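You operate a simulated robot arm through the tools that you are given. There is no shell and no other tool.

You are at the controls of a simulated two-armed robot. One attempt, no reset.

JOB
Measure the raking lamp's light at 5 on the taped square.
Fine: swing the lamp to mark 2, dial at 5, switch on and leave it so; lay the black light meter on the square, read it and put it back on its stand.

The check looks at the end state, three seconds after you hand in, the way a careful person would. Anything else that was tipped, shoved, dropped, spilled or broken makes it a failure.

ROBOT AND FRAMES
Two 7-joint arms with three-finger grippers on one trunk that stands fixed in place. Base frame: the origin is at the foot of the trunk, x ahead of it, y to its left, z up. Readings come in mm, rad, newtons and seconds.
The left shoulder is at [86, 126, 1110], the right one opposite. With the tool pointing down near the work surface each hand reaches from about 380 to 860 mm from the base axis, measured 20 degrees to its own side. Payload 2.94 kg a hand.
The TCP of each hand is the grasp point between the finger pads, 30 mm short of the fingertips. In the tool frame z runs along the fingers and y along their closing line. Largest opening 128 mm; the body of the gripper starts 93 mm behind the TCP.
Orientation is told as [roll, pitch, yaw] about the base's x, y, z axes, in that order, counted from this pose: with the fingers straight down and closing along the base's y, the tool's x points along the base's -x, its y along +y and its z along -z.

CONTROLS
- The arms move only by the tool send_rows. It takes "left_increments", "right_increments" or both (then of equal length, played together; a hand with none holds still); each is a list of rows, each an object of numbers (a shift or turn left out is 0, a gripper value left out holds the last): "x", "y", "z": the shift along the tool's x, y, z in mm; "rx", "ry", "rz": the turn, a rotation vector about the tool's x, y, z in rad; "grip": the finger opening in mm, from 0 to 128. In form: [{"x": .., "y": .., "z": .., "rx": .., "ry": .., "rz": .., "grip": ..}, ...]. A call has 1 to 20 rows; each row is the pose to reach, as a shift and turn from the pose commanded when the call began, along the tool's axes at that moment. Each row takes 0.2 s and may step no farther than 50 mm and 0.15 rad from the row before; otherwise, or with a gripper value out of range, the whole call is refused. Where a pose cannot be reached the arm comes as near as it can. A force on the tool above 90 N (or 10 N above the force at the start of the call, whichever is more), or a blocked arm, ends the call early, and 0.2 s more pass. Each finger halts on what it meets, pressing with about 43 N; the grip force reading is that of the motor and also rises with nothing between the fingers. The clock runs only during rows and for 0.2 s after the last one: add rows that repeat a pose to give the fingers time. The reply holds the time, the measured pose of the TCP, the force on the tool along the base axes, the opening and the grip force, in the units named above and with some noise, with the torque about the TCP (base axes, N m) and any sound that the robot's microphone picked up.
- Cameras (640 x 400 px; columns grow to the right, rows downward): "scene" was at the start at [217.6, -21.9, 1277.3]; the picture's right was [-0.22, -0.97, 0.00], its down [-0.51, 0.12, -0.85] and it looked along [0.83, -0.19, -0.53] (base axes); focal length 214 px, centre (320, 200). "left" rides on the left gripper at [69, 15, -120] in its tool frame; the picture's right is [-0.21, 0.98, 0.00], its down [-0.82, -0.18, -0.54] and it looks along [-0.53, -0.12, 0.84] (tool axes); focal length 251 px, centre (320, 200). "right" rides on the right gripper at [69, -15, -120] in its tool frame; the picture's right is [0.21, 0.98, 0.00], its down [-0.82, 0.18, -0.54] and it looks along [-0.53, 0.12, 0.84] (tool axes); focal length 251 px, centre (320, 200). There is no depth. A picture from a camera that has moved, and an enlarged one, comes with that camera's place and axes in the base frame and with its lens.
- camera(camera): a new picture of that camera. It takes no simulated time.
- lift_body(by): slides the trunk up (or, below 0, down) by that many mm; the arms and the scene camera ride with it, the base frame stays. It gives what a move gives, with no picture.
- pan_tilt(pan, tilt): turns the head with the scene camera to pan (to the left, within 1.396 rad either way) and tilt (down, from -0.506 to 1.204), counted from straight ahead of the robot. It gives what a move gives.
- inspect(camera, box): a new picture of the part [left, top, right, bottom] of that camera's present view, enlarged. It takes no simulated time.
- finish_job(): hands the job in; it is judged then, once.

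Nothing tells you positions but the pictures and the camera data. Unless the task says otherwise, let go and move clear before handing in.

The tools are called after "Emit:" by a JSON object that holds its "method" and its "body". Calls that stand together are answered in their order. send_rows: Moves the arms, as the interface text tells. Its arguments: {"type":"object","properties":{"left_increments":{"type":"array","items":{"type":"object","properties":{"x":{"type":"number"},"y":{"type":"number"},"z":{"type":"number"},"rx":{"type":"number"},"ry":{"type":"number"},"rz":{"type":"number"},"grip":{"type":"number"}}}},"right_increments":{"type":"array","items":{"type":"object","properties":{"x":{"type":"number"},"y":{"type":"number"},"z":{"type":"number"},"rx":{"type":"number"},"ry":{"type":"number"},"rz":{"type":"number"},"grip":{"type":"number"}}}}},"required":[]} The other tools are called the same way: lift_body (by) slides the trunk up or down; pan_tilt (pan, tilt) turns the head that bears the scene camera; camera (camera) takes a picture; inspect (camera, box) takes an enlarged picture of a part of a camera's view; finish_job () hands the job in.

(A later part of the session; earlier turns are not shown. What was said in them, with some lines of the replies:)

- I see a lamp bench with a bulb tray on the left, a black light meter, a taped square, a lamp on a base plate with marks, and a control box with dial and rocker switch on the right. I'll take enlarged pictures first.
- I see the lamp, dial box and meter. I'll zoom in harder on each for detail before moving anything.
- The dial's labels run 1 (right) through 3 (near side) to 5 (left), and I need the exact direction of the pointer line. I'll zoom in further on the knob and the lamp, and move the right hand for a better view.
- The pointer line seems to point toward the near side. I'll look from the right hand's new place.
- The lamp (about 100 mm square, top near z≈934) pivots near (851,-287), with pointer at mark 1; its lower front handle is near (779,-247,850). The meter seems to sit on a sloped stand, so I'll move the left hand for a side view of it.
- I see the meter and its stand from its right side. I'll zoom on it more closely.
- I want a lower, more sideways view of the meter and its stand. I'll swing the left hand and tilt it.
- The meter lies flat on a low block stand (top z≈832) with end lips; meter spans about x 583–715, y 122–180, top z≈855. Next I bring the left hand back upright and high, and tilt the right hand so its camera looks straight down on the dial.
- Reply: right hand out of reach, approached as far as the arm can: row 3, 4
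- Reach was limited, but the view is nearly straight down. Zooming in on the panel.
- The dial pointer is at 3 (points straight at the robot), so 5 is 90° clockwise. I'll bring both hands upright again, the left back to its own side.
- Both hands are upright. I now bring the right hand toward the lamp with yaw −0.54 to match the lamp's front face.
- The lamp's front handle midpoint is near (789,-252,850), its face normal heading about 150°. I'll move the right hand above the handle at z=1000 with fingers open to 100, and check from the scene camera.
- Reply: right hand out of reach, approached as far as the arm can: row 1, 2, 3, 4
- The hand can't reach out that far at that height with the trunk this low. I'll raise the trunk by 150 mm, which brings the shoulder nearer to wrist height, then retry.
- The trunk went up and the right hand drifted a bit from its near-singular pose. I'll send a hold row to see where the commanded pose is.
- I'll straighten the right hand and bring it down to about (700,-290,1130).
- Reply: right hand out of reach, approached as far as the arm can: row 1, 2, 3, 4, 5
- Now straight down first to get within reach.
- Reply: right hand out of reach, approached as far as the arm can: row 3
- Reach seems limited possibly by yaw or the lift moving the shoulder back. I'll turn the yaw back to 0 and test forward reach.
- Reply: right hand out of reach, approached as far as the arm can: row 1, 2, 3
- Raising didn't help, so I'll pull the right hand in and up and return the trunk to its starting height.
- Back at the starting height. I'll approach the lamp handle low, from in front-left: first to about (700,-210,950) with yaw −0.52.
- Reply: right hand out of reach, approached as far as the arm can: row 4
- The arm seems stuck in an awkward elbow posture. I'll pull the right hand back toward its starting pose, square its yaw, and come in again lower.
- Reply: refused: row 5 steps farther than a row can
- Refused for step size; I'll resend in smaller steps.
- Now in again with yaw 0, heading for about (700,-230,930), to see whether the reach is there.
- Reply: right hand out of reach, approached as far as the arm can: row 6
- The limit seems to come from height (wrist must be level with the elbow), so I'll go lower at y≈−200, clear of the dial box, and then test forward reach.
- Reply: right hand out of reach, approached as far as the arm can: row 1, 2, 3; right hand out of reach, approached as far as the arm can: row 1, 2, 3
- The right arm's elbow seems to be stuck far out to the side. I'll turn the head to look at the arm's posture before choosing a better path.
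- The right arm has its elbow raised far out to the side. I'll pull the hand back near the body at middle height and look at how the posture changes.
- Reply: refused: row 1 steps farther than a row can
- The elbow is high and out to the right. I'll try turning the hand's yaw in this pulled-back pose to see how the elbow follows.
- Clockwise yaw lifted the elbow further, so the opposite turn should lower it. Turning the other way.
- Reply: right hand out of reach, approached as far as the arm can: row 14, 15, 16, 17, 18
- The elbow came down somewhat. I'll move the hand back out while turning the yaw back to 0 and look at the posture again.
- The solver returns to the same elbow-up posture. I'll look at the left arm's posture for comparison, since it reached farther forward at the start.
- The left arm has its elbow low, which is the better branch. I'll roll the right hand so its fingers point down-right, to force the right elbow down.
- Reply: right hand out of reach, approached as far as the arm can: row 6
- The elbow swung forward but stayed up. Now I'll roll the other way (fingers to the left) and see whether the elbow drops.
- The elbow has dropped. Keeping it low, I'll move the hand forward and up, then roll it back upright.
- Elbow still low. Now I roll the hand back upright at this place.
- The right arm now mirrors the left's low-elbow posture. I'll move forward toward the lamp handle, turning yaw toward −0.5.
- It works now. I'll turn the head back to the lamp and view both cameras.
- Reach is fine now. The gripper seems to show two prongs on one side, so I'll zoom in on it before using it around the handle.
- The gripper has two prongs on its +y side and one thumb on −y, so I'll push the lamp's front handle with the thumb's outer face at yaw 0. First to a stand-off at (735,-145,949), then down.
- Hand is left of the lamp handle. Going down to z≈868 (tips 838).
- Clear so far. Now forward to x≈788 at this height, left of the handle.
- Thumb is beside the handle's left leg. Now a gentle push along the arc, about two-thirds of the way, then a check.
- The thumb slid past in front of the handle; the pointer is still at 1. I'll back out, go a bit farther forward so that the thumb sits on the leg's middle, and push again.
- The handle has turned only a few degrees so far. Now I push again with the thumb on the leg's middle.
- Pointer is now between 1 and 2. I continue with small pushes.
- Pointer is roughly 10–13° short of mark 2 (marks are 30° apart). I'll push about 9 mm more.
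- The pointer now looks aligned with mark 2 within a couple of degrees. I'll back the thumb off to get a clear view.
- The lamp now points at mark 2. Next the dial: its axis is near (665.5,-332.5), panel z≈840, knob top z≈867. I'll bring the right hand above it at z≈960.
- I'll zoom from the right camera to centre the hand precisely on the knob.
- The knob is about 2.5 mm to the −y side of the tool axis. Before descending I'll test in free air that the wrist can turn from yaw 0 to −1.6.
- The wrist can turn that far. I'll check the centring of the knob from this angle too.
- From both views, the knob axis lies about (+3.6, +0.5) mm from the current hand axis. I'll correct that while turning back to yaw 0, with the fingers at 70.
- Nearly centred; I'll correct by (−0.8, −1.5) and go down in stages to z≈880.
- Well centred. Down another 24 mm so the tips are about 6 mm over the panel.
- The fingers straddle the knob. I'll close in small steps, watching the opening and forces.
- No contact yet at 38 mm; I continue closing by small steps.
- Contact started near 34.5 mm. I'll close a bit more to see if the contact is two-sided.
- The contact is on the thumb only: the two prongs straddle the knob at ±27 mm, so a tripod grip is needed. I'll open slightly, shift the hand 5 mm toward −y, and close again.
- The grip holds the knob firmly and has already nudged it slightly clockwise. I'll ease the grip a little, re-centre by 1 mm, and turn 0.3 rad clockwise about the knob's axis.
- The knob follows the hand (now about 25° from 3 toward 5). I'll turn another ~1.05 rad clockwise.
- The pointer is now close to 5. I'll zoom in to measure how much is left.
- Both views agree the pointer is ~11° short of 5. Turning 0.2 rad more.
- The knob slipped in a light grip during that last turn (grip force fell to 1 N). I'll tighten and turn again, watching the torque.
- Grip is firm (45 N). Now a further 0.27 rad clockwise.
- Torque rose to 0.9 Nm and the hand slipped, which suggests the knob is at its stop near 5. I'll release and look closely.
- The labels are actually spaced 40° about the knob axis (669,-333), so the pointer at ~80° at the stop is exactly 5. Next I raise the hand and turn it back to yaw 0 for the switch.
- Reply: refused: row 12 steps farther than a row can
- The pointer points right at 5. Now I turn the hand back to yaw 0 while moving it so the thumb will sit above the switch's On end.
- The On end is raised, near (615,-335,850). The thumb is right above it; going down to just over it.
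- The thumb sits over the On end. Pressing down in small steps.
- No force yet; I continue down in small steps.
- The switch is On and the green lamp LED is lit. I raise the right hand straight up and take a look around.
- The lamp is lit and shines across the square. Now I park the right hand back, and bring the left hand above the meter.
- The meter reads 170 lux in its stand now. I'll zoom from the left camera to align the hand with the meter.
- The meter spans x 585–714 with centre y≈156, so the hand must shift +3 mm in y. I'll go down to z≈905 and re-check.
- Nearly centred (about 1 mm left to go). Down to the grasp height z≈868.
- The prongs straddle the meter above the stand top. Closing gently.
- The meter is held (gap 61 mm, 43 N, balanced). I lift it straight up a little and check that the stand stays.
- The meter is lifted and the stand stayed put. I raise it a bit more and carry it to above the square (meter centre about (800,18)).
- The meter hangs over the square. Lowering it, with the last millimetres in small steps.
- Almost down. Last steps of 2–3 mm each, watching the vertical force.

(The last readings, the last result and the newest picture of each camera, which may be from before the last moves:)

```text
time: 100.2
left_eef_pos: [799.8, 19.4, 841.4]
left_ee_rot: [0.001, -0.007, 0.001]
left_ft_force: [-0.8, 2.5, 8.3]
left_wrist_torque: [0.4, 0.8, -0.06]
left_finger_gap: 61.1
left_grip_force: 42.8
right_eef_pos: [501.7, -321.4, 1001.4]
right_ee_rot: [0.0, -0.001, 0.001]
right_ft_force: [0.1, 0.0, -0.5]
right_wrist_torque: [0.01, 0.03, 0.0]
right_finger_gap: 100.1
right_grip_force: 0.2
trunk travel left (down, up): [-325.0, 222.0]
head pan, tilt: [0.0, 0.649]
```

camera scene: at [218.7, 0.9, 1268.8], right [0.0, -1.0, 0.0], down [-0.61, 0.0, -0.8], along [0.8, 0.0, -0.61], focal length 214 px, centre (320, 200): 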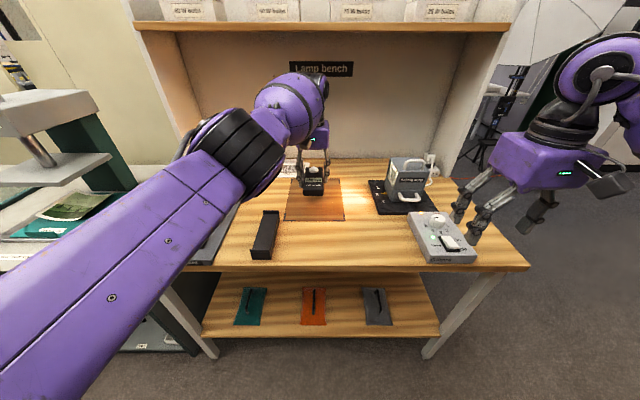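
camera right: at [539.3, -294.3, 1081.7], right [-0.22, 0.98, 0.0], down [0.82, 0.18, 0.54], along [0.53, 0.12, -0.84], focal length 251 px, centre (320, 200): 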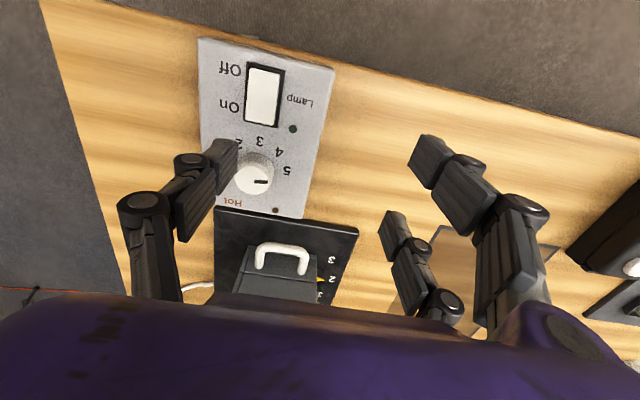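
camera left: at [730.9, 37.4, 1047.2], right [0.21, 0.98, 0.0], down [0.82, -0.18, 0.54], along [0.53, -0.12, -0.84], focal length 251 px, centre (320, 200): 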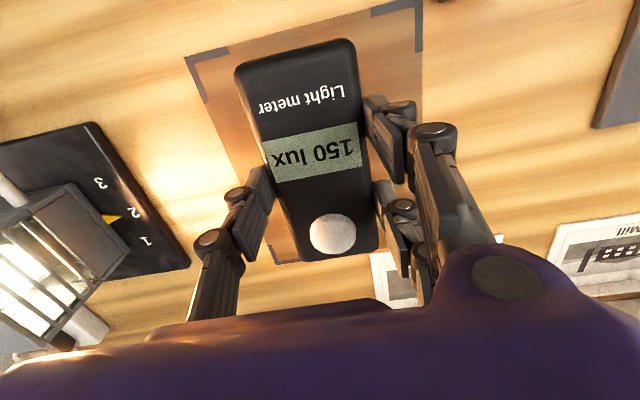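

The meter is on the table (8 N contact). I ease off 1 mm and open the fingers.

Emit:
{"method": "send_rows", "body": {"left_increments": [{"z": -1}, {"z": -1, "grip": 64}, {"z": -1, "grip": 72}, {"z": -1, "grip": 84}, {"z": -1, "grip": 95}, {"z": -1, "grip": 95}]}}

Emit:
{"method": "inspect", "body": {"camera": "scene", "box": [280, 150, 360, 230]}}

Emit:
{"method": "camera", "body": {"camera": "left"}}

```text
time: 101.5
left_eef_pos: [799.4, 18.7, 840.0]
left_ee_rot: [-0.001, -0.005, 0.001]
left_ft_force: [0.2, -0.3, -0.7]
left_wrist_torque: [0.0, 0.03, 0.0]
left_finger_gap: 95.2
left_grip_force: 0.0
right_eef_pos: [501.9, -321.1, 999.8]
right_ee_rot: [0.001, -0.001, -0.002]
right_ft_force: [0.9, 0.1, 0.6]
right_wrist_torque: [0.0, 0.04, 0.04]
right_finger_gap: 100.1
right_grip_force: 0.1
trunk travel left (down, up): [-325.0, 222.0]
head pan, tilt: [0.0, 0.649]
```

```text
5.00 times, centred on (320, 190) of scene
camera zoom: at [217.1, -1.8, 1269.1], right [0.0, -1.0, 0.0], down [-0.6, 0.0, -0.8], along [0.8, 0.0, -0.6], focal length 1072 px, centre (320, 250)
```

zoom: 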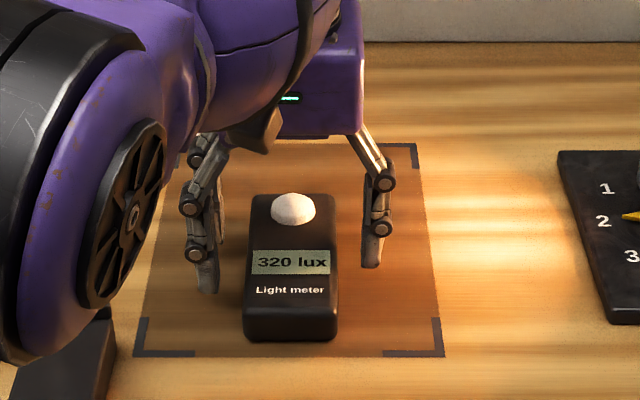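

```text
taken
camera left: at [729.1, 34.5, 959.4], right [0.21, 0.98, 0.0], down [0.82, -0.18, 0.54], along [0.53, -0.12, -0.84], focal length 251 px, centre (320, 200)
```

left: 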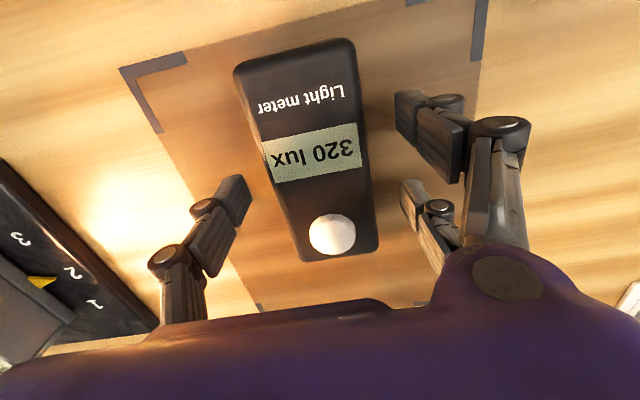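

The meter lies on the square and reads 320 lux with the hand around it. I raise the hand well clear and let the reading settle.

Emit:
{"method": "send_rows", "body": {"left_increments": [{"z": -20}, {"z": -45}, {"z": -80}, {"z": -110}, {"z": -110}]}}

Emit:
{"method": "send_rows", "body": {"left_increments": [{"x": 45}, {"x": 90, "y": 20}, {"x": 135, "y": 40}, {"x": 160, "y": 70}, {"x": 160, "y": 70}, {"x": 160, "y": 70}, {"x": 160, "y": 70}, {"x": 160, "y": 70}]}}

Emit:
{"method": "camera", "body": {"camera": "scene"}}

Emit:
{"method": "inspect", "body": {"camera": "scene", "box": [270, 140, 370, 240]}}

```text
time: 102.8
left_eef_pos: [799.5, 20.5, 949.9]
left_ee_rot: [0.0, 0.001, 0.001]
left_ft_force: [-0.7, -0.9, 0.0]
left_wrist_torque: [-0.01, 0.01, 0.0]
left_finger_gap: 94.9
left_grip_force: 0.1
right_eef_pos: [502.2, -322.3, 998.8]
right_ee_rot: [0.0, -0.001, 0.003]
right_ft_force: [0.1, -0.9, -0.3]
right_wrist_torque: [0.05, 0.03, 0.02]
right_finger_gap: 100.2
right_grip_force: 0.0
trunk travel left (down, up): [-325.0, 222.0]
head pan, tilt: [0.0, 0.649]
```

```text
time: 104.5
left_eef_pos: [803.0, 56.7, 963.6]
left_ee_rot: [0.0, 0.001, 0.002]
left_ft_force: [-0.5, -0.1, -0.3]
left_wrist_torque: [-0.02, 0.02, -0.02]
left_finger_gap: 95.3
left_grip_force: 0.1
left hand out of reach, approached as far as the arm can: row 1, 2, 3, 4, 5, 6, 7, 8
right_eef_pos: [501.5, -321.7, 1000.2]
right_ee_rot: [0.001, -0.001, 0.0]
right_ft_force: [0.4, 0.4, 0.1]
right_wrist_torque: [-0.03, -0.03, 0.03]
right_finger_gap: 100.0
right_grip_force: 0.0
trunk travel left (down, up): [-325.0, 222.0]
head pan, tilt: [0.0, 0.649]
```

```text
taken
camera scene: at [217.1, -1.6, 1269.1], right [0.0, -1.0, 0.0], down [-0.6, 0.0, -0.8], along [0.8, 0.0, -0.6], focal length 214 px, centre (320, 200)
```

scene: 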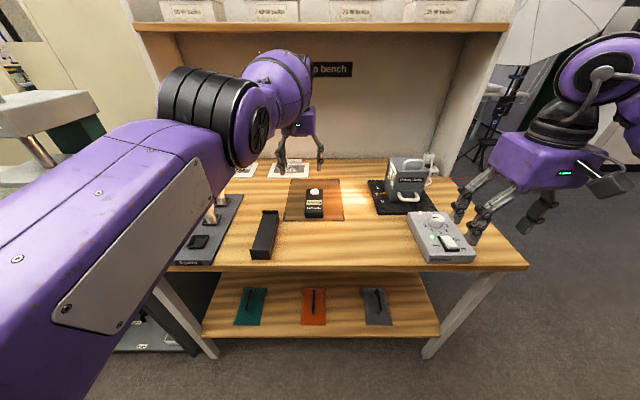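

```text
4.00 times, centred on (320, 190) of scene
camera zoom: at [217.1, -1.6, 1269.1], right [0.0, -1.0, 0.0], down [-0.6, 0.0, -0.8], along [0.8, 0.0, -0.6], focal length 858 px, centre (320, 240)
```

zoom: 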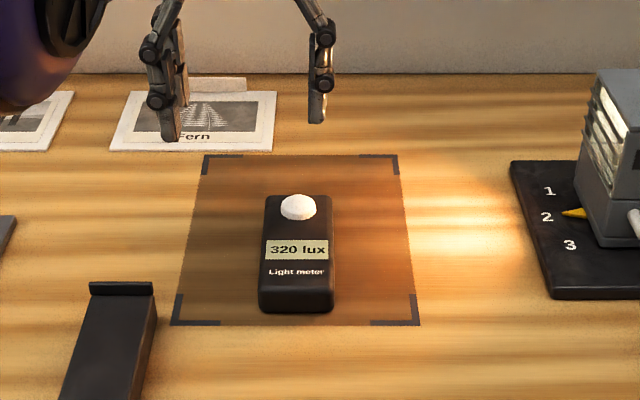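

The settled reading is 320 lux. The left arm is near full stretch up there, so I'll bring the hand back down toward the meter to regain an easy posture.

Emit:
{"method": "send_rows", "body": {"left_increments": [{"x": 1, "y": -10, "z": 15}, {"x": 2, "y": -20, "z": 30}, {"x": 3, "y": -30, "z": 45}, {"x": 3.5, "y": -37, "z": 60}]}}

Emit:
{"method": "camera", "body": {"camera": "left"}}

```text
time: 105.5
left_eef_pos: [800.8, 18.5, 904.3]
left_ee_rot: [0.0, 0.0, 0.004]
left_ft_force: [-0.5, 0.4, -0.1]
left_wrist_torque: [0.0, 0.03, 0.04]
left_finger_gap: 95.0
left_grip_force: 0.0
right_eef_pos: [502.2, -321.9, 998.7]
right_ee_rot: [0.0, -0.002, 0.0]
right_ft_force: [0.2, 0.0, -0.2]
right_wrist_torque: [0.0, 0.01, 0.01]
right_finger_gap: 100.0
right_grip_force: 0.0
trunk travel left (down, up): [-325.0, 222.0]
head pan, tilt: [0.0, 0.649]
```

```text
taken
camera left: at [730.0, 33.1, 1024.0], right [0.21, 0.98, 0.0], down [0.82, -0.18, 0.54], along [0.53, -0.11, -0.84], focal length 251 px, centre (320, 200)
```

left: 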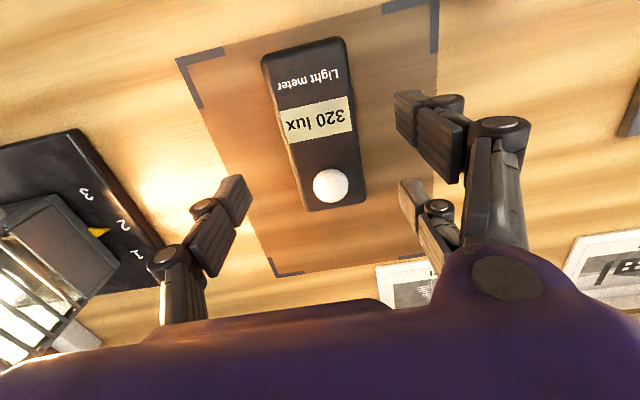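

I'm back right above the meter. Now down to the same relative grasp pose as before.

Emit:
{"method": "send_rows", "body": {"left_increments": [{"x": 0.9, "y": 1.4, "z": 22}, {"x": 0.9, "y": 1.4, "z": 44}, {"x": 0.9, "y": 1.4, "z": 64}, {"x": 0.9, "y": 1.4, "z": 64}]}}

Emit:
{"method": "camera", "body": {"camera": "left"}}

```text
time: 106.5
left_eef_pos: [798.1, 21.0, 841.1]
left_ee_rot: [0.0, -0.002, 0.002]
left_ft_force: [0.3, 0.2, -0.6]
left_wrist_torque: [-0.02, 0.0, 0.01]
left_finger_gap: 94.9
left_grip_force: 0.2
right_eef_pos: [502.4, -321.7, 999.3]
right_ee_rot: [0.001, -0.001, 0.0]
right_ft_force: [-0.5, -0.3, 0.0]
right_wrist_torque: [0.03, -0.04, -0.05]
right_finger_gap: 100.1
right_grip_force: 0.0
trunk travel left (down, up): [-325.0, 222.0]
head pan, tilt: [0.0, 0.649]
```

```text
taken
camera left: at [728.7, 35.4, 960.6], right [0.21, 0.98, 0.0], down [0.82, -0.18, 0.54], along [0.53, -0.12, -0.84], focal length 251 px, centre (320, 200)
```

left: 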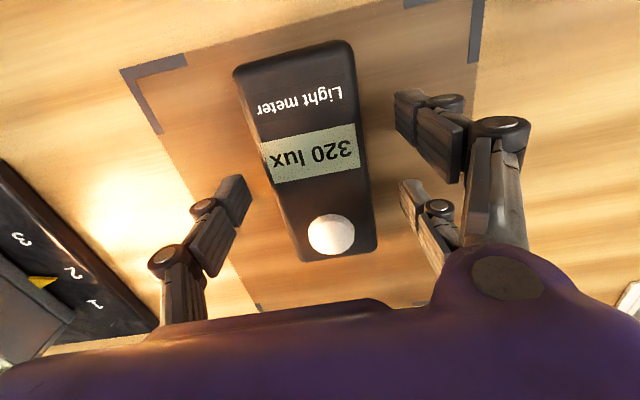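

Same relation as before. Closing on the meter again.

Emit:
{"method": "send_rows", "body": {"left_increments": [{"y": -0.8, "z": 1, "grip": 80}, {"y": -0.8, "z": 1, "grip": 70}, {"y": -0.8, "z": 1, "grip": 63}, {"y": -0.8, "z": 1, "grip": 57}, {"y": -0.8, "z": 1, "grip": 57}]}}

Emit:
{"method": "camera", "body": {"camera": "left"}}

```text
time: 107.8
left_eef_pos: [798.2, 20.1, 840.6]
left_ee_rot: [0.0, 0.0, 0.004]
left_ft_force: [1.0, 0.0, 0.5]
left_wrist_torque: [-0.05, 0.04, 0.01]
left_finger_gap: 61.2
left_grip_force: 43.1
right_eef_pos: [501.6, -320.7, 1000.5]
right_ee_rot: [0.0, -0.002, 0.0]
right_ft_force: [-1.1, 0.1, 1.1]
right_wrist_torque: [-0.03, -0.04, 0.02]
right_finger_gap: 100.1
right_grip_force: 0.0
trunk travel left (down, up): [-325.0, 222.0]
head pan, tilt: [0.0, 0.649]
```

```text
taken
camera left: at [728.7, 34.5, 959.8], right [0.21, 0.98, 0.0], down [0.82, -0.18, 0.54], along [0.53, -0.12, -0.84], focal length 251 px, centre (320, 200)
```

left: 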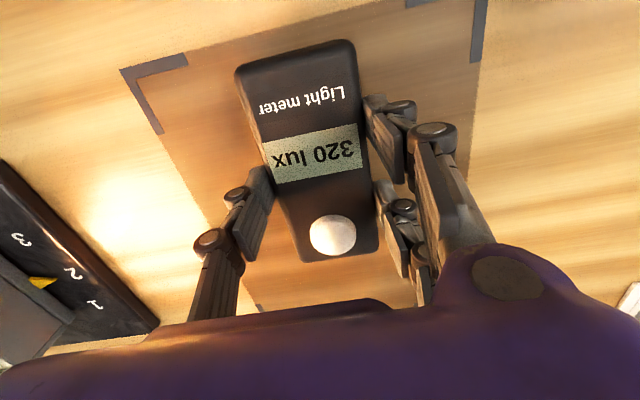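

Grasp is good. Lifting to a moderate height and carrying it back above the stand.

Emit:
{"method": "send_rows", "body": {"left_increments": [{"z": -8}, {"z": -25}, {"z": -45}, {"z": -64}]}}

Emit:
{"method": "send_rows", "body": {"left_increments": [{"x": 30, "y": 27}, {"x": 60, "y": 54}, {"x": 90, "y": 82}, {"x": 120, "y": 109}, {"x": 149.5, "y": 136}, {"x": 149.5, "y": 136}]}}

Emit:
{"method": "camera", "body": {"camera": "left"}}

Emit:
{"method": "camera", "body": {"camera": "scene"}}

```text
time: 108.8
left_eef_pos: [799.7, 19.1, 904.2]
left_ee_rot: [-0.002, -0.002, 0.004]
left_ft_force: [-1.0, -0.6, -2.0]
left_wrist_torque: [0.03, 0.0, 0.02]
left_finger_gap: 61.2
left_grip_force: 43.0
right_eef_pos: [501.1, -320.9, 1000.2]
right_ee_rot: [0.0, -0.002, 0.0]
right_ft_force: [-0.3, 0.6, -0.8]
right_wrist_torque: [0.02, 0.0, -0.01]
right_finger_gap: 99.9
right_grip_force: 0.1
trunk travel left (down, up): [-325.0, 222.0]
head pan, tilt: [0.0, 0.649]
```

```text
time: 110.2
left_eef_pos: [650.8, 152.8, 903.1]
left_ee_rot: [0.0, 0.0, 0.003]
left_ft_force: [0.1, 0.3, -2.1]
left_wrist_torque: [0.04, 0.03, -0.01]
left_finger_gap: 61.1
left_grip_force: 43.4
right_eef_pos: [502.3, -321.9, 999.3]
right_ee_rot: [-0.001, -0.003, 0.001]
right_ft_force: [-1.0, -0.6, -0.3]
right_wrist_torque: [-0.02, 0.02, 0.01]
right_finger_gap: 100.0
right_grip_force: 0.0
trunk travel left (down, up): [-325.0, 222.0]
head pan, tilt: [0.0, 0.649]
```

```text
taken
camera left: at [580.9, 169.3, 1023.7], right [0.21, 0.98, 0.0], down [0.82, -0.18, 0.54], along [0.53, -0.11, -0.84], focal length 251 px, centre (320, 200)
```

left: 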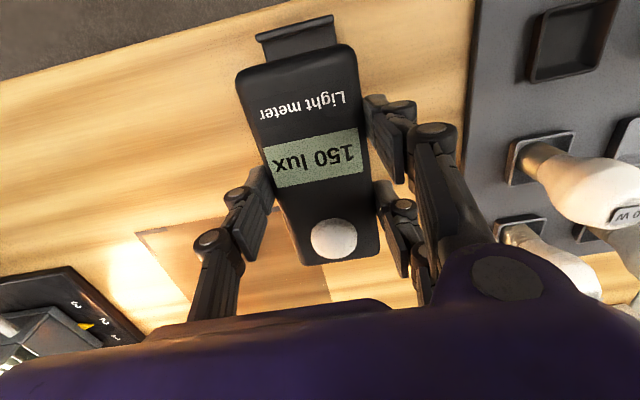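

```text
taken
camera scene: at [217.2, -2.3, 1269.1], right [0.0, -1.0, 0.0], down [-0.6, 0.0, -0.8], along [0.8, 0.0, -0.6], focal length 214 px, centre (320, 200)
```

scene: 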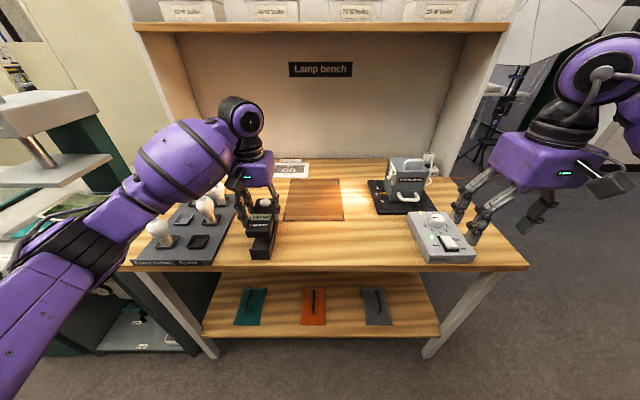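

The meter is back above the stand. I'll zoom in to compare its alignment with the stand before lowering.

Emit:
{"method": "inspect", "body": {"camera": "left", "box": [225, 5, 385, 275]}}

Emit:
{"method": "inspect", "body": {"camera": "scene", "box": [225, 185, 305, 265]}}

```text
1.48 times, centred on (305, 140) of left
camera zoom: at [580.9, 169.3, 1023.7], right [0.21, 0.98, 0.0], down [0.82, -0.18, 0.54], along [0.53, -0.11, -0.84], focal length 372 px, centre (342, 289)
```

zoom: 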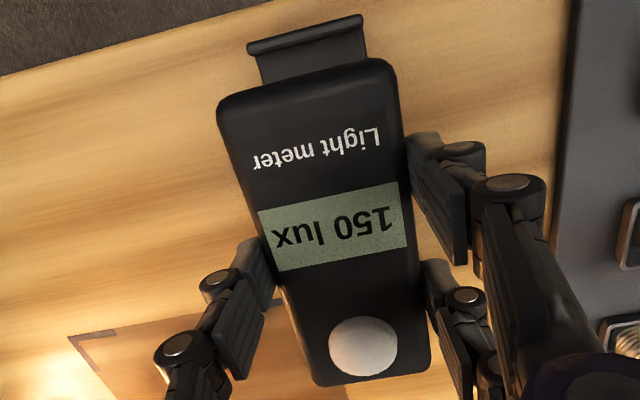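

```text
5.00 times, centred on (265, 225) of scene
camera zoom: at [217.2, -2.3, 1269.1], right [0.0, -1.0, 0.0], down [-0.6, 0.0, -0.8], along [0.8, 0.0, -0.6], focal length 1072 px, centre (595, 75)
```

zoom: 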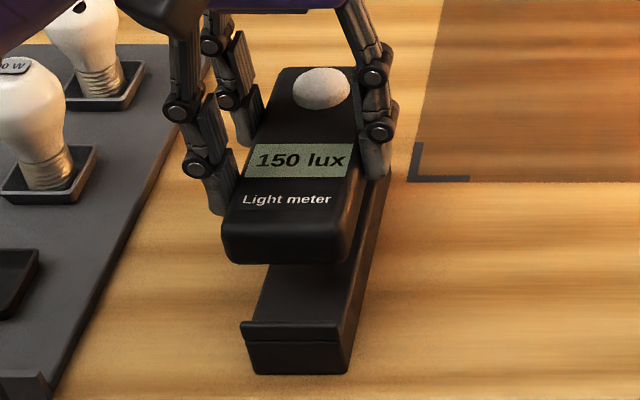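

The meter slipped about 3 mm forward in the grip during the carry. I'll correct the hand (−4.6 mm x, +0.7 mm y), lower partway, and compare with the stand.

Emit:
{"method": "send_rows", "body": {"left_increments": [{"x": 2.3, "y": 0.4, "z": 5}, {"x": 4.6, "y": 0.7, "z": 12}, {"x": 4.6, "y": 0.7, "z": 20}, {"x": 4.6, "y": 0.7, "z": 20}]}}

Emit:
{"method": "inspect", "body": {"camera": "left", "box": [225, 5, 385, 275]}}

Emit:
{"method": "inspect", "body": {"camera": "scene", "box": [220, 180, 310, 260]}}

```text
time: 111.2
left_eef_pos: [646.6, 155.5, 882.7]
left_ee_rot: [-0.001, -0.001, 0.001]
left_ft_force: [-0.3, -0.3, -1.0]
left_wrist_torque: [0.0, -0.01, -0.02]
left_finger_gap: 61.2
left_grip_force: 43.1
right_eef_pos: [502.7, -320.8, 999.7]
right_ee_rot: [-0.001, -0.003, 0.0]
right_ft_force: [-1.0, 0.3, 0.5]
right_wrist_torque: [-0.02, 0.02, -0.01]
right_finger_gap: 100.1
right_grip_force: 0.1
trunk travel left (down, up): [-325.0, 222.0]
head pan, tilt: [0.0, 0.649]
```

```text
1.48 times, centred on (305, 140) of left
camera zoom: at [576.4, 170.6, 1002.9], right [0.21, 0.98, 0.0], down [0.82, -0.18, 0.54], along [0.53, -0.12, -0.84], focal length 372 px, centre (342, 289)
```

zoom: 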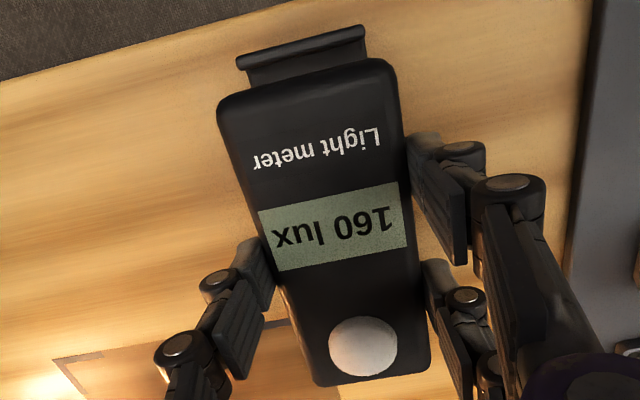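

```text
5.00 times, centred on (265, 220) of scene
camera zoom: at [217.1, -1.7, 1269.1], right [0.0, -1.0, 0.0], down [-0.6, 0.0, -0.8], along [0.8, 0.0, -0.6], focal length 1072 px, centre (595, 100)
```

zoom: 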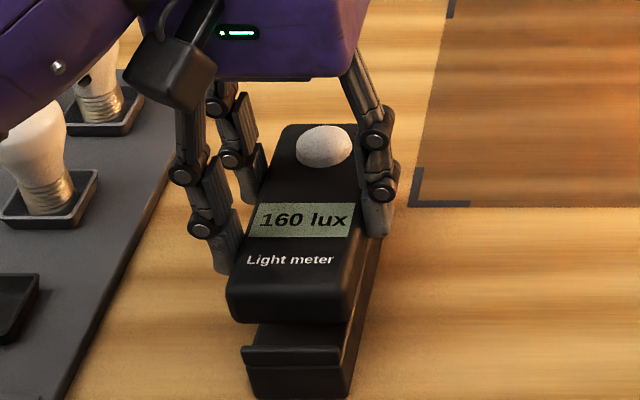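

Good: the meter is now within a millimetre of its seat alignment. I trim by (−0.6,−0.6) and lower to a few millimetres above the stand.

Emit:
{"method": "send_rows", "body": {"left_increments": [{"x": 0.6, "y": -0.6, "z": 4}, {"x": 0.6, "y": -0.6, "z": 8}, {"x": 0.6, "y": -0.6, "z": 11}, {"x": 0.6, "y": -0.6, "z": 11}]}}

Emit:
{"method": "inspect", "body": {"camera": "scene", "box": [220, 180, 310, 260]}}

Emit:
{"method": "inspect", "body": {"camera": "left", "box": [225, 5, 385, 275]}}

```text
time: 112.2
left_eef_pos: [645.8, 153.7, 873.1]
left_ee_rot: [0.0, -0.001, 0.003]
left_ft_force: [0.8, -0.5, -1.2]
left_wrist_torque: [0.01, 0.03, 0.0]
left_finger_gap: 61.1
left_grip_force: 43.1
right_eef_pos: [503.4, -320.3, 1000.2]
right_ee_rot: [-0.001, -0.002, 0.0]
right_ft_force: [-0.2, -0.1, -0.4]
right_wrist_torque: [-0.01, 0.01, 0.01]
right_finger_gap: 99.9
right_grip_force: 0.0
trunk travel left (down, up): [-325.0, 222.0]
head pan, tilt: [0.0, 0.649]
```

```text
5.00 times, centred on (265, 220) of scene
camera zoom: at [217.1, -1.7, 1269.1], right [0.0, -1.0, 0.0], down [-0.6, 0.0, -0.8], along [0.8, 0.0, -0.6], focal length 1072 px, centre (595, 100)
```

zoom: 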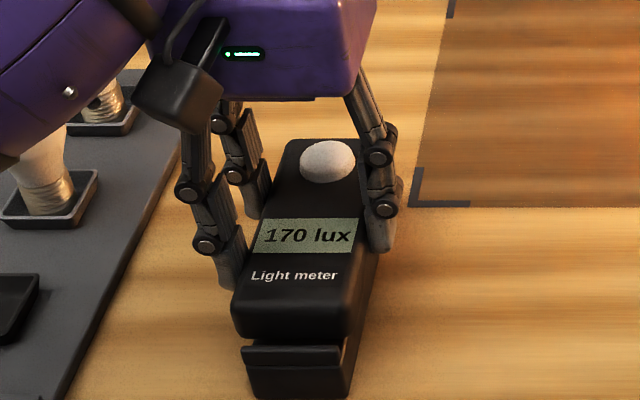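

```text
1.48 times, centred on (305, 140) of left
camera zoom: at [575.7, 170.1, 992.1], right [0.21, 0.98, 0.0], down [0.82, -0.18, 0.54], along [0.53, -0.12, -0.84], focal length 372 px, centre (342, 289)
```

zoom: 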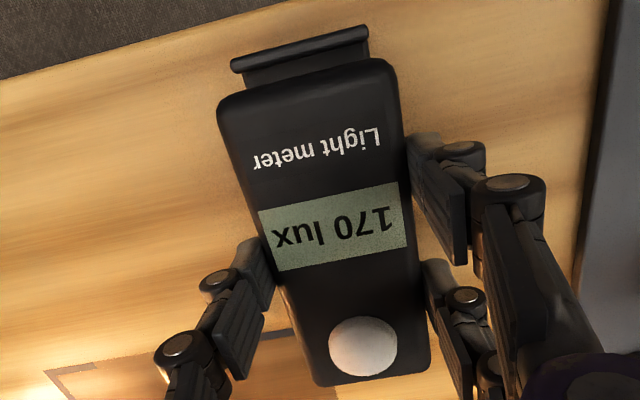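

Alignment looks right with about 5 mm to go. Lowering in small steps until it seats.

Emit:
{"method": "send_rows", "body": {"left_increments": [{"y": -0.2, "z": 1.5}, {"y": -0.2, "z": 3}]}}

Emit:
{"method": "send_rows", "body": {"left_increments": [{"z": 0.8}, {"z": 1.5}]}}

Emit:
{"method": "inspect", "body": {"camera": "scene", "box": [220, 180, 310, 260]}}

```text
time: 112.8
left_eef_pos: [646.7, 154.6, 869.8]
left_ee_rot: [-0.001, -0.001, 0.001]
left_ft_force: [-1.3, 0.0, -1.5]
left_wrist_torque: [0.01, 0.0, -0.02]
left_finger_gap: 61.1
left_grip_force: 42.8
right_eef_pos: [503.0, -321.2, 999.1]
right_ee_rot: [-0.002, -0.003, -0.001]
right_ft_force: [-0.1, -0.2, -1.0]
right_wrist_torque: [-0.01, -0.04, 0.01]
right_finger_gap: 99.9
right_grip_force: 0.2
trunk travel left (down, up): [-325.0, 222.0]
head pan, tilt: [0.0, 0.649]
```

```text
time: 113.3
left_eef_pos: [645.6, 155.1, 868.3]
left_ee_rot: [-0.001, -0.001, 0.004]
left_ft_force: [-0.6, 0.0, -1.4]
left_wrist_torque: [-0.03, 0.02, 0.0]
left_finger_gap: 61.2
left_grip_force: 43.3
right_eef_pos: [501.9, -321.7, 1000.2]
right_ee_rot: [0.0, -0.001, 0.0]
right_ft_force: [1.1, -0.5, 0.1]
right_wrist_torque: [-0.02, 0.01, 0.02]
right_finger_gap: 99.8
right_grip_force: 0.0
trunk travel left (down, up): [-325.0, 222.0]
head pan, tilt: [0.0, 0.649]
```

```text
5.00 times, centred on (265, 220) of scene
camera zoom: at [217.2, -1.7, 1269.1], right [0.0, -1.0, 0.0], down [-0.6, 0.0, -0.8], along [0.8, 0.0, -0.6], focal length 1072 px, centre (595, 100)
```

zoom: 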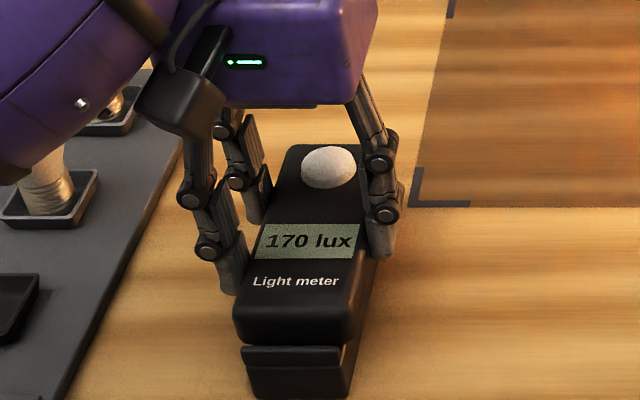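

Emit:
{"method": "send_rows", "body": {"left_increments": [{"z": 0.5}, {"z": 1}]}}

Emit:
{"method": "send_rows", "body": {"left_increments": [{"z": 0.5}, {"z": 1}]}}

```text
time: 114.0
left_eef_pos: [646.2, 155.2, 867.9]
left_ee_rot: [-0.001, -0.001, 0.002]
left_ft_force: [-0.6, 0.0, 0.6]
left_wrist_torque: [0.05, 0.11, 0.0]
left_finger_gap: 61.2
left_grip_force: 43.0
right_eef_pos: [502.4, -322.0, 1000.4]
right_ee_rot: [-0.001, -0.002, 0.001]
right_ft_force: [0.3, 0.4, 0.9]
right_wrist_torque: [0.02, 0.0, 0.0]
right_finger_gap: 100.2
right_grip_force: 0.1
trunk travel left (down, up): [-325.0, 222.0]
head pan, tilt: [0.0, 0.649]
```

```text
time: 114.5
left_eef_pos: [644.8, 153.7, 868.2]
left_ee_rot: [0.0, -0.002, 0.001]
left_ft_force: [1.4, 0.1, 6.3]
left_wrist_torque: [0.23, 0.54, -0.07]
left_finger_gap: 61.1
left_grip_force: 43.3
right_eef_pos: [502.3, -320.9, 1000.3]
right_ee_rot: [0.0, -0.002, 0.0]
right_ft_force: [0.4, -0.2, 0.1]
right_wrist_torque: [-0.02, 0.05, 0.0]
right_finger_gap: 99.8
right_grip_force: 0.1
trunk travel left (down, up): [-325.0, 222.0]
head pan, tilt: [0.0, 0.649]
```

It has touched down (6 N, same signature as on the flat table). I'll check the picture before releasing.

Emit:
{"method": "inspect", "body": {"camera": "scene", "box": [220, 180, 310, 260]}}

Emit:
{"method": "inspect", "body": {"camera": "scene", "box": [240, 230, 300, 270]}}

Emit:
{"method": "inspect", "body": {"camera": "left", "box": [225, 5, 385, 275]}}

```text
5.00 times, centred on (265, 220) of scene
camera zoom: at [216.6, -1.9, 1269.3], right [0.0, -1.0, 0.0], down [-0.6, 0.0, -0.8], along [0.8, 0.0, -0.6], focal length 1072 px, centre (595, 100)
```

zoom: 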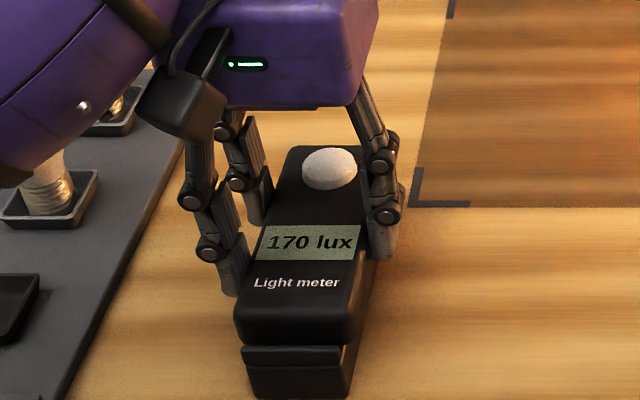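

```text
10.00 times, centred on (270, 250) of scene
camera zoom: at [216.6, -1.9, 1269.3], right [0.0, -1.0, 0.0], down [-0.6, 0.0, -0.8], along [0.8, 0.0, -0.6], focal length 2145 px, centre (820, -300)
```

zoom: 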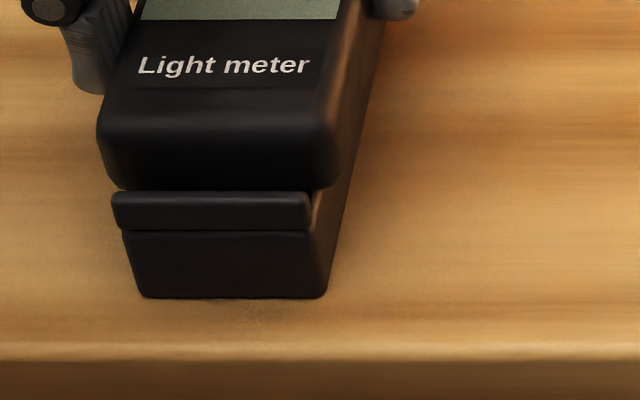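

```text
1.48 times, centred on (305, 140) of left
camera zoom: at [575.5, 169.7, 986.8], right [0.21, 0.98, 0.0], down [0.82, -0.18, 0.54], along [0.53, -0.12, -0.84], focal length 372 px, centre (342, 289)
```

zoom: 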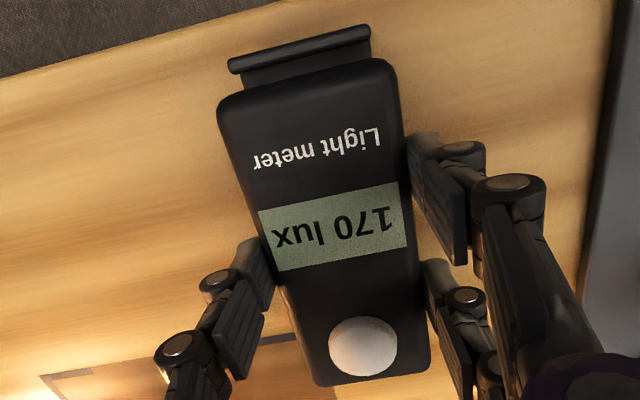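

The meter matches its original place. Easing off 1 mm and opening the fingers.

Emit:
{"method": "send_rows", "body": {"left_increments": [{"z": -0.8}, {"z": -0.8, "grip": 63}, {"z": -0.8, "grip": 67}, {"z": -0.8, "grip": 76}, {"z": -0.8, "grip": 88}, {"z": -0.8, "grip": 90}]}}

Emit:
{"method": "inspect", "body": {"camera": "scene", "box": [220, 180, 310, 260]}}

Emit:
{"method": "camera", "body": {"camera": "left"}}

```text
time: 116.0
left_eef_pos: [644.7, 154.9, 867.2]
left_ee_rot: [0.0, 0.0, -0.001]
left_ft_force: [0.2, 0.3, 0.1]
left_wrist_torque: [0.0, 0.02, -0.02]
left_finger_gap: 89.7
left_grip_force: 0.1
right_eef_pos: [502.0, -321.7, 1000.4]
right_ee_rot: [0.0, -0.001, 0.0]
right_ft_force: [0.2, -0.3, -0.3]
right_wrist_torque: [-0.01, -0.02, 0.0]
right_finger_gap: 100.1
right_grip_force: 0.0
trunk travel left (down, up): [-325.0, 222.0]
head pan, tilt: [0.0, 0.649]
```

```text
5.00 times, centred on (265, 220) of scene
camera zoom: at [217.0, -1.8, 1269.1], right [0.0, -1.0, 0.0], down [-0.6, 0.0, -0.8], along [0.8, 0.0, -0.6], focal length 1072 px, centre (595, 100)
```

zoom: 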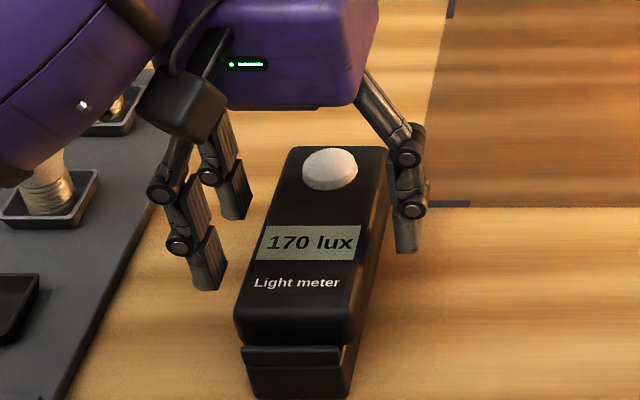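

```text
taken
camera left: at [575.8, 169.6, 986.7], right [0.21, 0.98, 0.0], down [0.82, -0.18, 0.54], along [0.53, -0.12, -0.84], focal length 251 px, centre (320, 200)
```

left: 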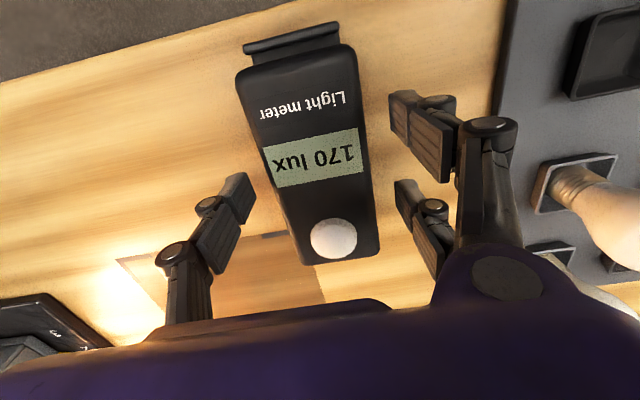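

The meter is back on its stand. Raising the left hand straight up and away.

Emit:
{"method": "send_rows", "body": {"left_increments": [{"z": -15}, {"z": -45}, {"z": -85}, {"z": -125}, {"x": 40, "z": -150}, {"x": 85, "z": -165}]}}

Emit:
{"method": "camera", "body": {"camera": "scene"}}

Emit:
{"method": "inspect", "body": {"camera": "scene", "box": [220, 180, 310, 260]}}

Emit:
{"method": "inspect", "body": {"camera": "scene", "box": [350, 140, 490, 270]}}

```text
time: 117.3
left_eef_pos: [558.1, 155.9, 1031.5]
left_ee_rot: [0.0, 0.001, 0.003]
left_ft_force: [-1.1, 0.5, 0.4]
left_wrist_torque: [-0.02, -0.04, 0.0]
left_finger_gap: 90.0
left_grip_force: 0.2
right_eef_pos: [502.0, -320.9, 1000.0]
right_ee_rot: [0.0, -0.001, 0.001]
right_ft_force: [0.3, 0.6, 0.3]
right_wrist_torque: [0.02, 0.0, -0.06]
right_finger_gap: 100.0
right_grip_force: 0.0
trunk travel left (down, up): [-325.0, 222.0]
head pan, tilt: [0.0, 0.649]
```

```text
taken
camera scene: at [216.2, -1.8, 1269.3], right [0.0, -1.0, 0.0], down [-0.6, 0.0, -0.8], along [0.8, 0.0, -0.6], focal length 214 px, centre (320, 200)
```

scene: 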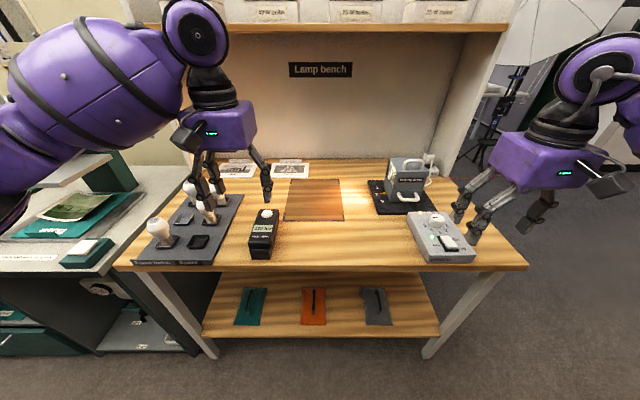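

```text
5.00 times, centred on (265, 220) of scene
camera zoom: at [216.2, -1.8, 1269.3], right [0.0, -1.0, 0.0], down [-0.6, 0.0, -0.8], along [0.8, 0.0, -0.6], focal length 1072 px, centre (595, 100)
```

zoom: 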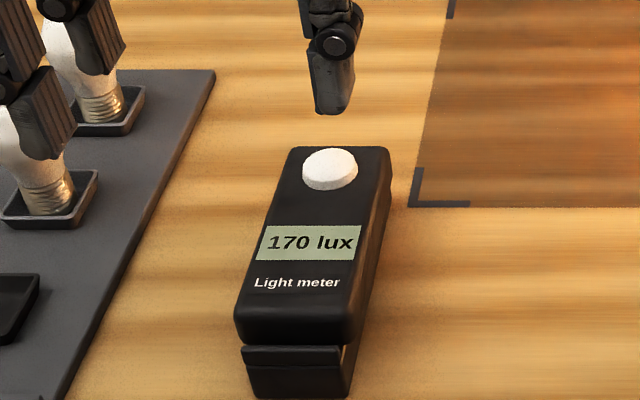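

```text
3.08 times, centred on (420, 205) of scene
camera zoom: at [216.2, -1.8, 1269.3], right [0.0, -1.0, 0.0], down [-0.6, 0.0, -0.8], along [0.8, 0.0, -0.6], focal length 660 px, centre (12, 185)
```

zoom: 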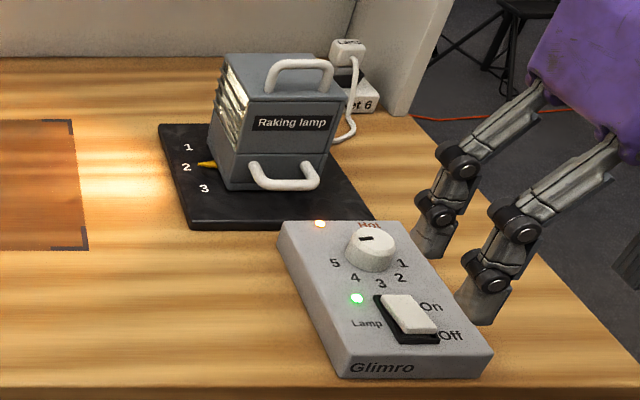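

Everything looks in place, and the Hot light is now lit as expected. I'll double-check the lamp pointer, dial and stand with closer zooms before handing in.

Emit:
{"method": "inspect", "body": {"camera": "scene", "box": [365, 160, 435, 220]}}

Emit:
{"method": "inspect", "body": {"camera": "scene", "box": [410, 205, 460, 250]}}

Emit:
{"method": "camera", "body": {"camera": "right"}}

Emit:
{"method": "camera", "body": {"camera": "left"}}

```text
6.67 times, centred on (400, 190) of scene
camera zoom: at [216.2, -1.8, 1269.3], right [0.0, -1.0, 0.0], down [-0.6, 0.0, -0.8], along [0.8, 0.0, -0.6], focal length 1430 px, centre (-213, 267)
```

zoom: 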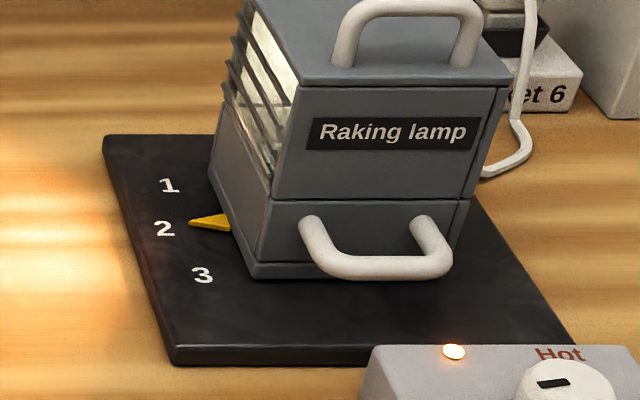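

```text
8.89 times, centred on (435, 228) of scene
camera zoom: at [216.2, -1.8, 1269.3], right [0.0, -1.0, 0.0], down [-0.6, 0.0, -0.8], along [0.8, 0.0, -0.6], focal length 1906 px, centre (-702, -44)
```

zoom: 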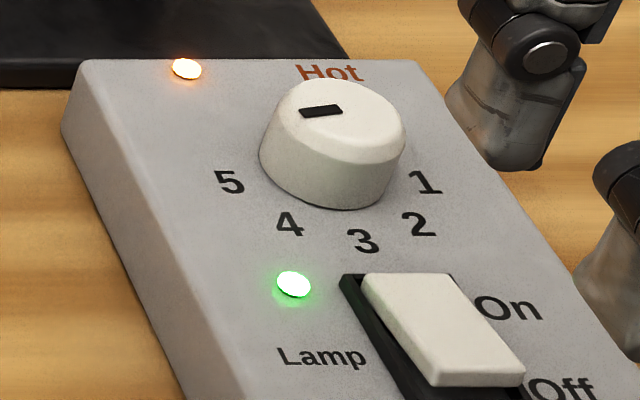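

```text
taken
camera right: at [432.0, -336.0, 1120.3], right [-0.21, 0.98, 0.0], down [0.82, 0.18, 0.54], along [0.53, 0.12, -0.84], focal length 251 px, centre (320, 200)
```

right: 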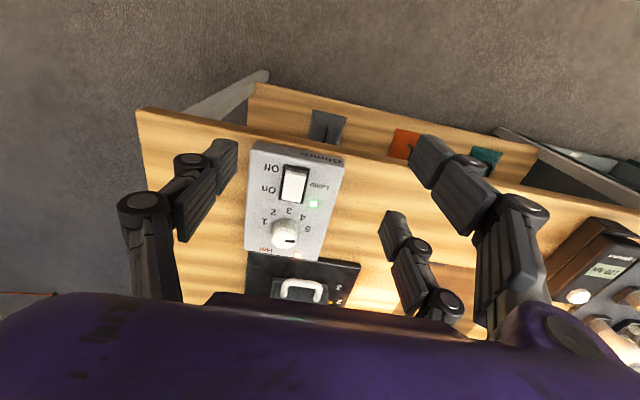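

```text
taken
camera left: at [488.8, 170.0, 1151.8], right [0.21, 0.98, 0.0], down [0.82, -0.18, 0.54], along [0.53, -0.11, -0.84], focal length 251 px, centre (320, 200)
```

left: 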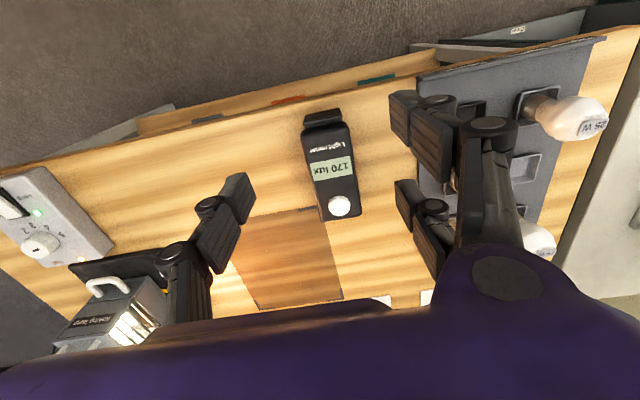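

All checks pass: the lamp pointer is on mark 2, the dial points at 5, and the switch is On. The meter read 320 lux on the square. It is back on its stand, and both hands are clear, so I'm handing in.

Emit:
{"method": "finish_job", "body": {}}

```text
The job is handed in.
```

The light meter read **320 lux** on the taped square, with the raking lamp at mark 2 and the dial at 5.

- **Lamp:** it is swung to mark 2 and left switched on with the dial at 5. The amber "Hot" light has come on.
- **Meter:** it is back on its stand in its original position and reads 170 lux there.
- **Placement:** I laid the meter slightly to the near side, so its sensor sat close to the middle of the square.
- **Bench:** in the final pictures nothing else looked tipped or moved. Both hands are open and clear of the bench.
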